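You operate a simulated robot arm through the tools that you are given. There is no shell and no other tool. Be economical: measure what you need, move in short steps, check, and stop when the job is done.

You run a simulated robot arm. Do the job below in one go: nothing can be reset, and whatever is moved stays where it is left.

Task
Put two of the stoppers from the desk top in the white bowl.
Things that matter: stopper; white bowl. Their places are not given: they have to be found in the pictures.

Only the result counts: the job must be done as asked and must still hold three seconds after the hand-in. Knocking over, shifting, dropping, spilling or breaking anything else fails it. Lids that push on must go on centred and level and be pressed home; caps that screw on are set level and turned clockwise until they are tight.

Robot
A 6-joint arm with a two-finger parallel gripper, fixed in place. Base frame: the origin is at the foot of the arm, x ahead of it, y to its left, z up; the work surface is at about z = 740. Units: mm, rad, N and s.
With the tool pointing down near the work surface it reaches from about 200 to 640 mm from the base axis. Its first joint turns from -1.152 to 1.152 rad. Payload 2.7 kg.
The TCP is the grasp point between the finger pads, 23 mm short of the fingertips. In the tool frame z runs along the fingers and y along their closing line. Largest opening 94 mm; finger width 38, thickness 10; the body of the gripper, 54 by 96 mm, starts 39 mm behind the TCP.
Orientation is told as [roll, pitch, yaw] about the base's x, y, z axes, in that order, counted from this pose: with the fingers straight down and closing along the base's y, the tool's x points along the base's -x, its y along +y and its z along -z.

Tools
- The arm moves only by the tool jog_arm. Its argument "steps" is a list of rows, each a list of 2 entries, a list of its own where there are three numbers: the shift along the tool's x, y, z in mm, then the turn, a rotation vector about the tool's x, y, z in rad. In form: [[[dx, dy, dz], [wx, wy, wz]], ...]. A call has 1 to 8 rows; each row shifts and turns the commanded pose from where the row before left it, along the tool's axes as they then stand. "grip" is the finger opening in mm, from 0 to 94, set as the call begins (left out, the last holds). Rows are played at 5 a second. More than 50 mm and 0.15 rad between two rows, or a gripper value outside its range, and nothing of the call is played. Where a pose cannot be reached the arm comes as near as it can. A force on the tool above 40 N (or 10 N above the force at the start of the call, whichever is more), or a blocked arm, ends the call early, and 0.2 s more pass. Each finger travels about 45 mm/s and halts on what it meets, pressing with about 45 N; the grip force reading is that of the motor and also rises with nothing between the fingers. The clock runs only during rows and for 0.2 s after the last one: add rows that do not move to give the fingers time. It gives the time, the measured TCP pose, the force on the tool (base axes), the opening and the grip force at its end, in the units of the frame above (readings bear some noise).
- Cameras (640 x 400 px; columns grow to the right, rows downward): "scene" is fixed at [65.3, -428.8, 1395.4]; the picture's right is [0.85, -0.52, 0.00], its down [-0.35, -0.56, -0.75] and it looks along [0.39, 0.64, -0.66] (base axes); focal length 337 px, centre (320, 200). "wrist" rides on the gripper at [-39, 0, -44] in the tool frame; the picture's right is [0.00, -1.00, 0.00], its down [0.97, 0.00, -0.24] and it looks along [0.24, 0.00, 0.97] (tool axes); focal length 218 px, centre (320, 200).
- get_image(camera): a new picture of that camera. No time passes.
- locate(camera, pixels): for up to 12 pixels [column, row] of the newest picture of that camera ("zoom" is the newest enlarged one), the place [x, y, z] in the base frame of the surface seen there, good to about 2 mm. No time passes.
- enlarge(camera, box): a new picture of the part [left, top, right, bottom] of that camera's present view, enlarged. No time passes.
- close_job(): hands the job in; it is judged then, once.

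Work in short steps. Measure before you move; look again where a grasp or a placing could have gone wrong, and mend it. You have 60 turns and 26 pictures in all, those below and enlarged ones among them. Open the gripper and draw the arm clear of the work before you hand the job in, unless the task says otherwise; then end with one line.

The tools are called after "Request:" as name(argument=value, ...) on one line, values as JSON. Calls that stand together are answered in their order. jog_arm: Moves the arm, as the interface text tells. Its arguments: {"type":"object","properties":{"steps":{"type":"array"},"grip":{"type":"number"}},"required":["steps"]} The other tools are called the same way: get_image (camera) takes a picture; locate (camera, pixels) gives the place of the surface under pixels of a picture; enlarge (camera, box) takes an enlarged picture of a part of a camera's view; close_job () hands the job in.

At the start:

```text
t: 0.0
position: [367.6, 170.7, 1063.0]
orientation: [0.001, -0.001, 0.001]
contact_force: [-0.2, 0.1, 0.5]
finger_gap: 94.3
grip_force: 0.0
```

scene: 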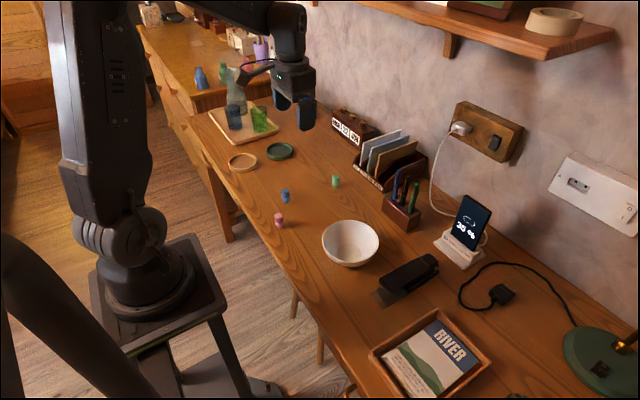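
wrist: 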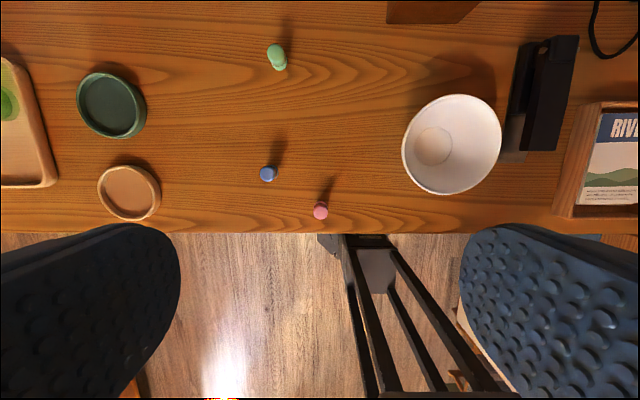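

The pictures show three small stoppers: blue (scene 285,195), pink (280,219) and green (336,181), with the white bowl near (350,243). I'll enlarge the area for a closer look and measure.

Request:
enlarge(camera="scene", box=[250, 160, 400, 280])

Request:
locate(camera="wrist", pixels=[[268, 174], [320, 211], [276, 52], [280, 64], [433, 146], [404, 150], [500, 138], [455, 95], [445, 193], [300, 150]])

```text
3.33 times, centred on (325, 220) of scene
```

zoom: 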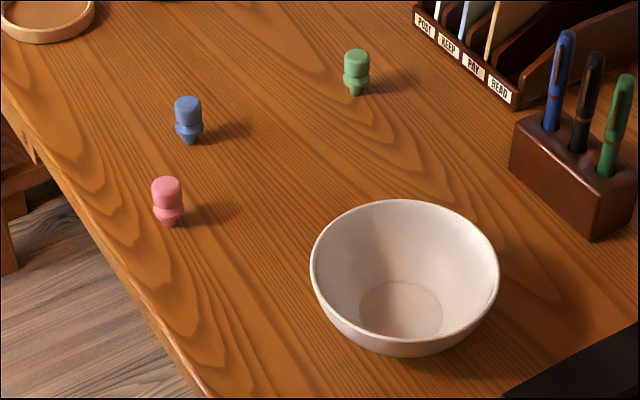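

```text
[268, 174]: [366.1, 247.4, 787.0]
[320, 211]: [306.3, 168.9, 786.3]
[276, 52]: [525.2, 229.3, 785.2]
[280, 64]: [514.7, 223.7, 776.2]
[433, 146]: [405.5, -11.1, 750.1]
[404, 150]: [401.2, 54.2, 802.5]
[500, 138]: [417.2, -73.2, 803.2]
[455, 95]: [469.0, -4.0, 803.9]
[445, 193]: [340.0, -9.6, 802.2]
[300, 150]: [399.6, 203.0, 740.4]
```

The blue, pink and green stoppers stand about 47 mm tall. Pink is near (306,169), blue near (366,247), and the bowl is centred near (405,-8) with its rim at z≈803. I move above pink and look again.

Request:
jog_arm(steps=[[[15.3, -0.5, 42], [0, 0, 0]], [[15.3, -0.5, 42], [0, 0, 0]], [[15.3, -0.5, 42], [0, 0, 0]], [[15.3, -0.5, 42], [0, 0, 0]], [[0, 0, 0], [0, 0, 0]]], grip=60)

Request:
get_image(camera="wrist")

```text
t: 1.2
position: [304.9, 167.4, 894.3]
orientation: [0.002, 0.0, 0.002]
contact_force: [-0.8, 0.0, 0.4]
finger_gap: 59.8
grip_force: 0.1
```

```text
22 pictures are left
```

wrist: 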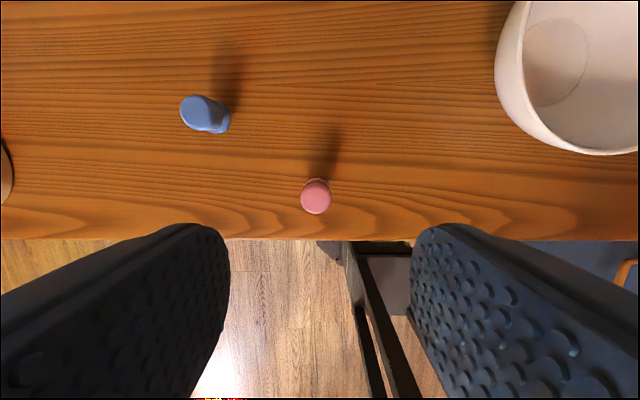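

Pink's top is a disc at (316,197), and blue's top is near (198,112). I measure both.

Request:
locate(camera="wrist", pixels=[[316, 197], [304, 197], [328, 197], [316, 186], [316, 210], [198, 112], [184, 108], [212, 116], [200, 98], [198, 126]])

```text
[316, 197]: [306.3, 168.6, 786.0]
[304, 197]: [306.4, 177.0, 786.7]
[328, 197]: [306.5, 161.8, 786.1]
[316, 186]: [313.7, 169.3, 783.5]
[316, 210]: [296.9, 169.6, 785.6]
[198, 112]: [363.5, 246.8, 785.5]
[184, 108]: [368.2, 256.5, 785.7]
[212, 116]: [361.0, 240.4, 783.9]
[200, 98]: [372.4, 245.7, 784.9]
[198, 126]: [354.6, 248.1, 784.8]
```

Pink's centre is at (305.5,169) with a cap about 18 mm wide. I lower to TCP z≈774 and close.

Request:
jog_arm(steps=[[[-0.5, 1.6, 30], [0, 0, 0]], [[0, 0, 40], [0, 0, 0]], [[0, 0, 35], [0, 0, 0]], [[0, 0, 15], [0, 0, 0]], [[0, 0, 0], [0, 0, 0]]])

Request:
jog_arm(steps=[[[0, 0, 0], [0, 0, 0]], [[0, 0, 0], [0, 0, 0]], [[0, 0, 0], [0, 0, 0]], [[0, 0, 0], [0, 0, 0]]], grip=8)

```text
t: 2.4
position: [307.8, 169.7, 774.6]
orientation: [0.003, -0.001, 0.001]
contact_force: [0.0, -0.2, 0.6]
finger_gap: 60.1
grip_force: 0.0
```

```text
t: 3.4
position: [306.2, 170.3, 775.3]
orientation: [0.003, 0.0, 0.002]
contact_force: [-0.5, 0.3, -0.4]
finger_gap: 23.0
grip_force: 45.1
```

The gap stopped at 23 mm with 45 N, so pink is held. I lift it and carry it above the bowl.

Request:
jog_arm(steps=[[[0, 0, -35], [0, 0, 0]], [[0, 0, -45], [0, 0, 0]], [[0, 0, -30], [0, 0, 0]], [[-20, -37.6, 0], [0, 0, 0]], [[-20, -37.6, 0], [0, 0, 0]], [[-20, -37.6, 0], [0, 0, 0]], [[-20, -37.6, 0], [0, 0, 0]], [[-19, -37.6, 0], [0, 0, 0]]])

Request:
get_image(camera="wrist")

```text
t: 5.2
position: [407.6, -18.7, 887.8]
orientation: [0.001, -0.001, 0.002]
contact_force: [-0.6, -0.9, 0.3]
finger_gap: 23.0
grip_force: 44.8
```

```text
21 pictures are left
```

wrist: 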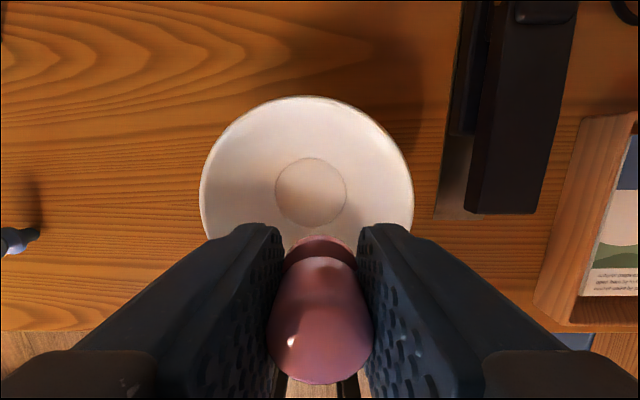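

Pink is held upright. I measure the bowl's rim at (200,190), (413,190) and (310,96), and its floor at (311,191), to confirm the centre before lowering.

Request:
locate(camera="wrist", pixels=[[203, 190], [410, 190], [310, 99], [311, 191], [276, 191], [346, 191], [311, 158], [240, 191], [385, 191]])

```text
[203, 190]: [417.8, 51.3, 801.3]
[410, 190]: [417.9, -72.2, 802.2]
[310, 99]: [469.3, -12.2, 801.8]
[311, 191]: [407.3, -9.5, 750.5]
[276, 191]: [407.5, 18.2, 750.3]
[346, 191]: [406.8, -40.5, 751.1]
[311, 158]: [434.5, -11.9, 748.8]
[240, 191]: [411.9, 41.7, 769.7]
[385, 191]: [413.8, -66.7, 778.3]
```

The bowl is centred at (407,-10) with its floor at z=750 and a floor radius of about 28. I lower to TCP z≈793, with the stopper 8 mm above the floor, and open only to 34 mm.

Request:
jog_arm(steps=[[[0, 1, 35], [0, 0, 0]], [[0, 1, 30], [0, 0, 0]], [[0, 0, 18], [0, 0, 0]], [[0, 0, 0], [0, 0, 0]]])

Request:
jog_arm(steps=[[[0, 0, 0], [0, 0, 0]], [[0, 0, 0], [0, 0, 0]], [[0, 0, -40], [0, 0, 0]], [[0, 0, -45], [0, 0, 0]], [[0, 0, 0], [0, 0, 0]]], grip=34)

Request:
get_image(camera="wrist")

```text
t: 6.2
position: [406.0, -14.9, 802.0]
orientation: [0.002, -0.001, 0.002]
contact_force: [0.1, -0.4, 0.3]
finger_gap: 22.9
grip_force: 45.1
```

```text
t: 7.4
position: [405.9, -14.0, 888.6]
orientation: [0.0, -0.001, 0.001]
contact_force: [-0.3, -0.7, -0.4]
finger_gap: 34.2
grip_force: 0.1
```

```text
20 pictures are left
```

wrist: 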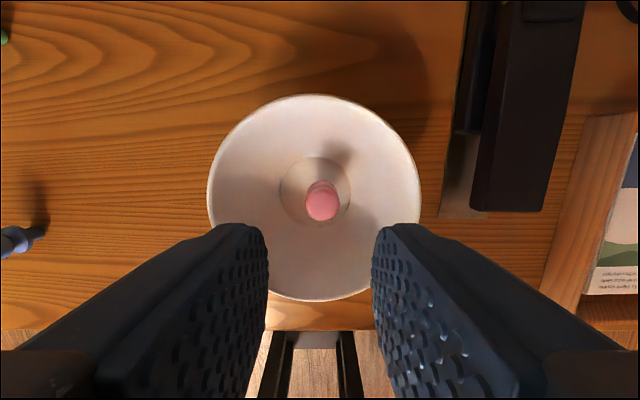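

Pink stands in the bowl at (322,200). Next I move above blue at about (363.5,247.5), opening to 60 mm.

Request:
jog_arm(steps=[[[7, 43.6, 0], [0, 0, 0]], [[7, 43.6, 0], [0, 0, 0]], [[7, 43.6, 0], [0, 0, 0]], [[7, 43.6, 0], [0, 0, 0]], [[7, 43.6, 0], [0, 0, 0]], [[7, 43.6, 0], [0, 0, 0]], [[0, 0, 0], [0, 0, 0]]], grip=60)

Request:
get_image(camera="wrist")

```text
t: 9.0
position: [362.5, 247.8, 885.7]
orientation: [0.002, 0.0, -0.001]
contact_force: [0.9, -0.6, -0.9]
finger_gap: 60.0
grip_force: 0.1
```

```text
19 pictures are left
```

wrist: 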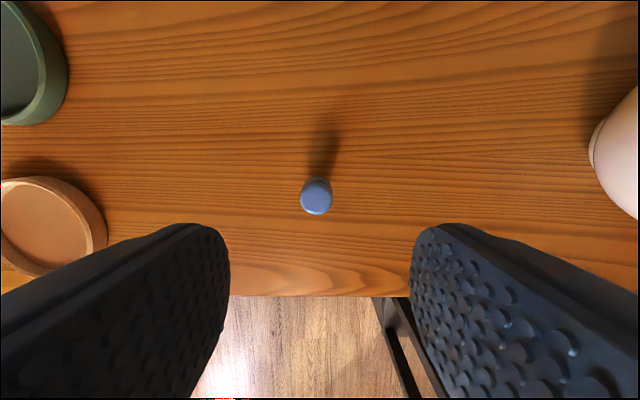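

Blue's top is at (316,197), the same spot in view as pink had, so it is centred between the fingers. I lower about 111 mm and close.

Request:
jog_arm(steps=[[[-1, 0, 35], [0, 0, 0]], [[0, 0, 40], [0, 0, 0]], [[0, 0, 25], [0, 0, 0]], [[0, 0, 11], [0, 0, 0]], [[0, 0, 0], [0, 0, 0]]])

Request:
jog_arm(steps=[[[0, 0, 0], [0, 0, 0]], [[0, 0, 0], [0, 0, 0]], [[0, 0, 0], [0, 0, 0]], [[0, 0, 0], [0, 0, 0]]], grip=8)

```text
t: 10.2
position: [366.8, 246.3, 774.8]
orientation: [0.003, -0.001, 0.002]
contact_force: [0.8, 0.2, -0.2]
finger_gap: 60.2
grip_force: 0.2
```

```text
t: 11.2
position: [365.6, 245.3, 776.0]
orientation: [0.002, -0.001, 0.002]
contact_force: [0.1, -1.1, -0.1]
finger_gap: 23.3
grip_force: 45.1
```

Blue is held with a 23 mm gap and 45 N. I lift it and carry it to the far side of the bowl, near (432,-10), so it clears pink.

Request:
jog_arm(steps=[[[0, 0, -35], [0, 0, 0]], [[0, 0, -48], [0, 0, 0]], [[-5, 0, -45], [0, 0, 0]], [[-12, -46, 0], [0, 0, 0]], [[-12, -46, 0], [0, 0, 0]], [[-12, -46, 0], [0, 0, 0]], [[-12, -46, 0], [0, 0, 0]], [[-12, -46, 0], [0, 0, 0]]])

Request:
jog_arm(steps=[[[-2, -26, 0], [0, 0, 0]], [[0, 0, 0], [0, 0, 0]]])

Request:
get_image(camera="wrist")

Request:
enlarge(camera="scene", box=[250, 160, 400, 280])

```text
t: 13.0
position: [430.8, 16.4, 903.0]
orientation: [0.003, -0.001, 0.003]
contact_force: [1.0, 0.0, -0.7]
finger_gap: 23.5
grip_force: 45.4
```

```text
t: 13.6
position: [433.4, -10.9, 904.3]
orientation: [0.003, -0.002, 0.002]
contact_force: [-0.7, 0.7, -0.6]
finger_gap: 23.3
grip_force: 44.8
```

```text
18 pictures are left
```

wrist: 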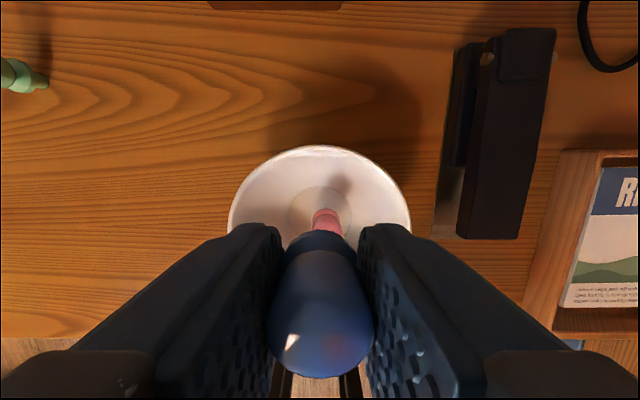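

```text
3.33 times, centred on (325, 220) of scene
```

zoom: 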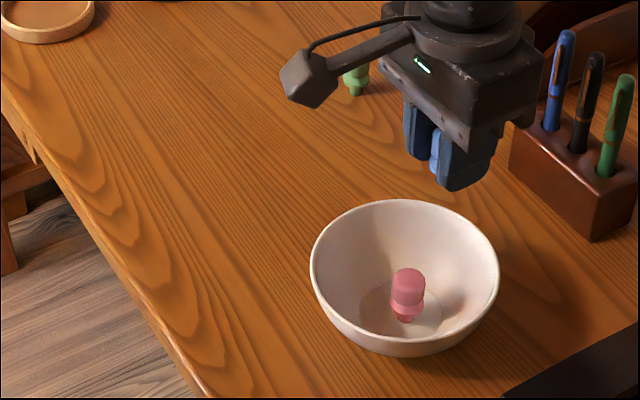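

Pink stands at zoom (407,290). I measure its exact place.

Request:
locate(camera="zoom", pixels=[[408, 272], [407, 290], [405, 320]])

```text
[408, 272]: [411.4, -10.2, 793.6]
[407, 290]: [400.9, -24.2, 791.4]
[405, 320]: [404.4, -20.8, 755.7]
```

Pink's centre is about (405,-17), so lowering at (434,-10) to TCP z≈812 clears both pink and the rim. I go down.

Request:
jog_arm(steps=[[[0, 0, 35], [0, 0, 0]], [[0, 0, 35], [0, 0, 0]], [[0, 0, 22], [0, 0, 0]], [[0, 0, 0], [0, 0, 0]]])

Request:
enlarge(camera="scene", box=[290, 180, 415, 280])

```text
t: 14.6
position: [435.5, -10.2, 814.0]
orientation: [-0.001, -0.01, 0.001]
contact_force: [3.9, -5.1, 27.7]
finger_gap: 23.3
grip_force: 45.0
```

```text
4.00 times, centred on (352, 230) of scene
```

zoom: 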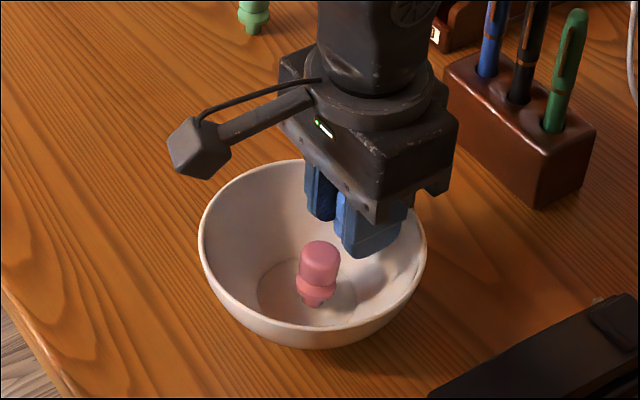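

The tool reads 27.7 N upward, so the fingers are touching the bowl wall. I back off 14 mm and shift inward by 8 mm.

Request:
jog_arm(steps=[[[0, 0, -8], [0, 0, 0]], [[4, 0, -6], [0, 0, 0]], [[4, 0, 0], [0, 0, 0]], [[0, 0, 0], [0, 0, 0]]])

Request:
enlarge(camera="scene", box=[290, 180, 415, 280])

```text
t: 15.6
position: [424.0, -10.0, 825.4]
orientation: [0.0, -0.002, 0.001]
contact_force: [-0.2, -0.4, -0.4]
finger_gap: 23.0
grip_force: 44.8
```

```text
4.00 times, centred on (352, 230) of scene
```

zoom: 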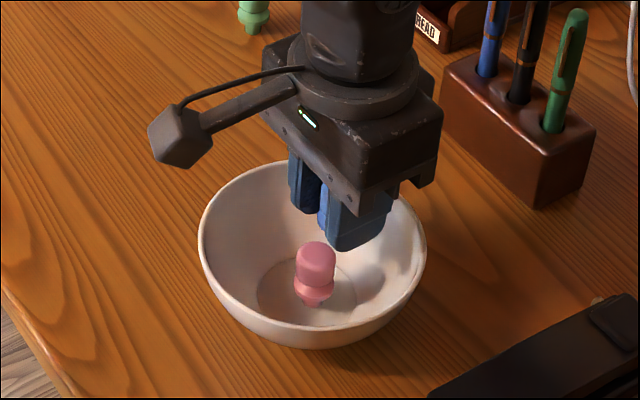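

The force is gone and the bowl has not moved. I make a small correction of +3 mm in x and 5 mm lower, then release at 34 mm, wait, and rise.

Request:
jog_arm(steps=[[[-3, 0, 0], [0, 0, 0]], [[0, 0, 5], [0, 0, 0]], [[0, 0, 0], [0, 0, 0]]])

Request:
jog_arm(steps=[[[0, 0, 0], [0, 0, 0]], [[0, 0, 0], [0, 0, 0]], [[0, 0, 0], [0, 0, 0]], [[0, 0, -40], [0, 0, 0]], [[0, 0, -48], [0, 0, 0]], [[0, 0, 0], [0, 0, 0]]], grip=34)

Request:
enlarge(camera="scene", box=[250, 160, 400, 280])

```text
t: 16.4
position: [426.9, -9.1, 821.7]
orientation: [0.001, -0.002, 0.002]
contact_force: [0.7, -0.6, 0.0]
finger_gap: 23.1
grip_force: 44.5
```

```text
t: 17.8
position: [426.5, -10.3, 910.5]
orientation: [0.0, -0.001, 0.002]
contact_force: [-0.4, -0.7, 0.9]
finger_gap: 34.2
grip_force: 0.1
```

```text
3.33 times, centred on (325, 220) of scene
```

zoom: 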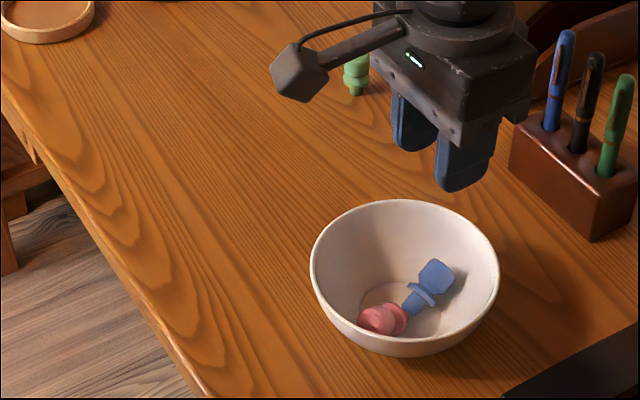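

Both stoppers lie inside the bowl, which is still in its original place at zoom (405,278). I draw the arm up clear and check once more.

Request:
jog_arm(steps=[[[5, 10, -45], [0, 0, 0]], [[5, 10, -45], [0, 0, 0]], [[5, 10, -45], [0, 0, 0]], [[0, 0, 0], [0, 0, 0]], [[0, 0, 0], [0, 0, 0]]], grip=80)

Request:
get_image(camera="wrist")

Request:
get_image(camera="scene")

```text
t: 19.0
position: [412.3, 21.1, 1046.5]
orientation: [0.001, -0.002, 0.002]
contact_force: [-0.6, -0.2, -0.2]
finger_gap: 80.0
grip_force: 0.3
```

```text
13 pictures are left
```

wrist: 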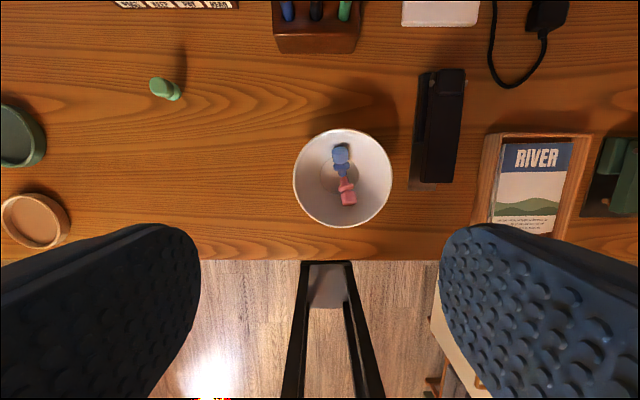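

```text
12 pictures are left
```

scene: 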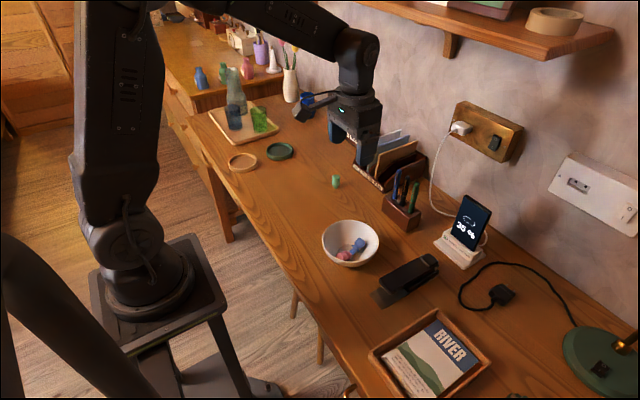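

Exactly two stoppers, pink and blue, are at rest in the bowl at scene (350,248). Nothing else has moved and the arm is clear, so I hand the job in.

Request:
close_job()

```text
The job is handed in.
```

The pink and blue stoppers are in the white bowl, the bowl and everything else are where they started, and the job is handed in.
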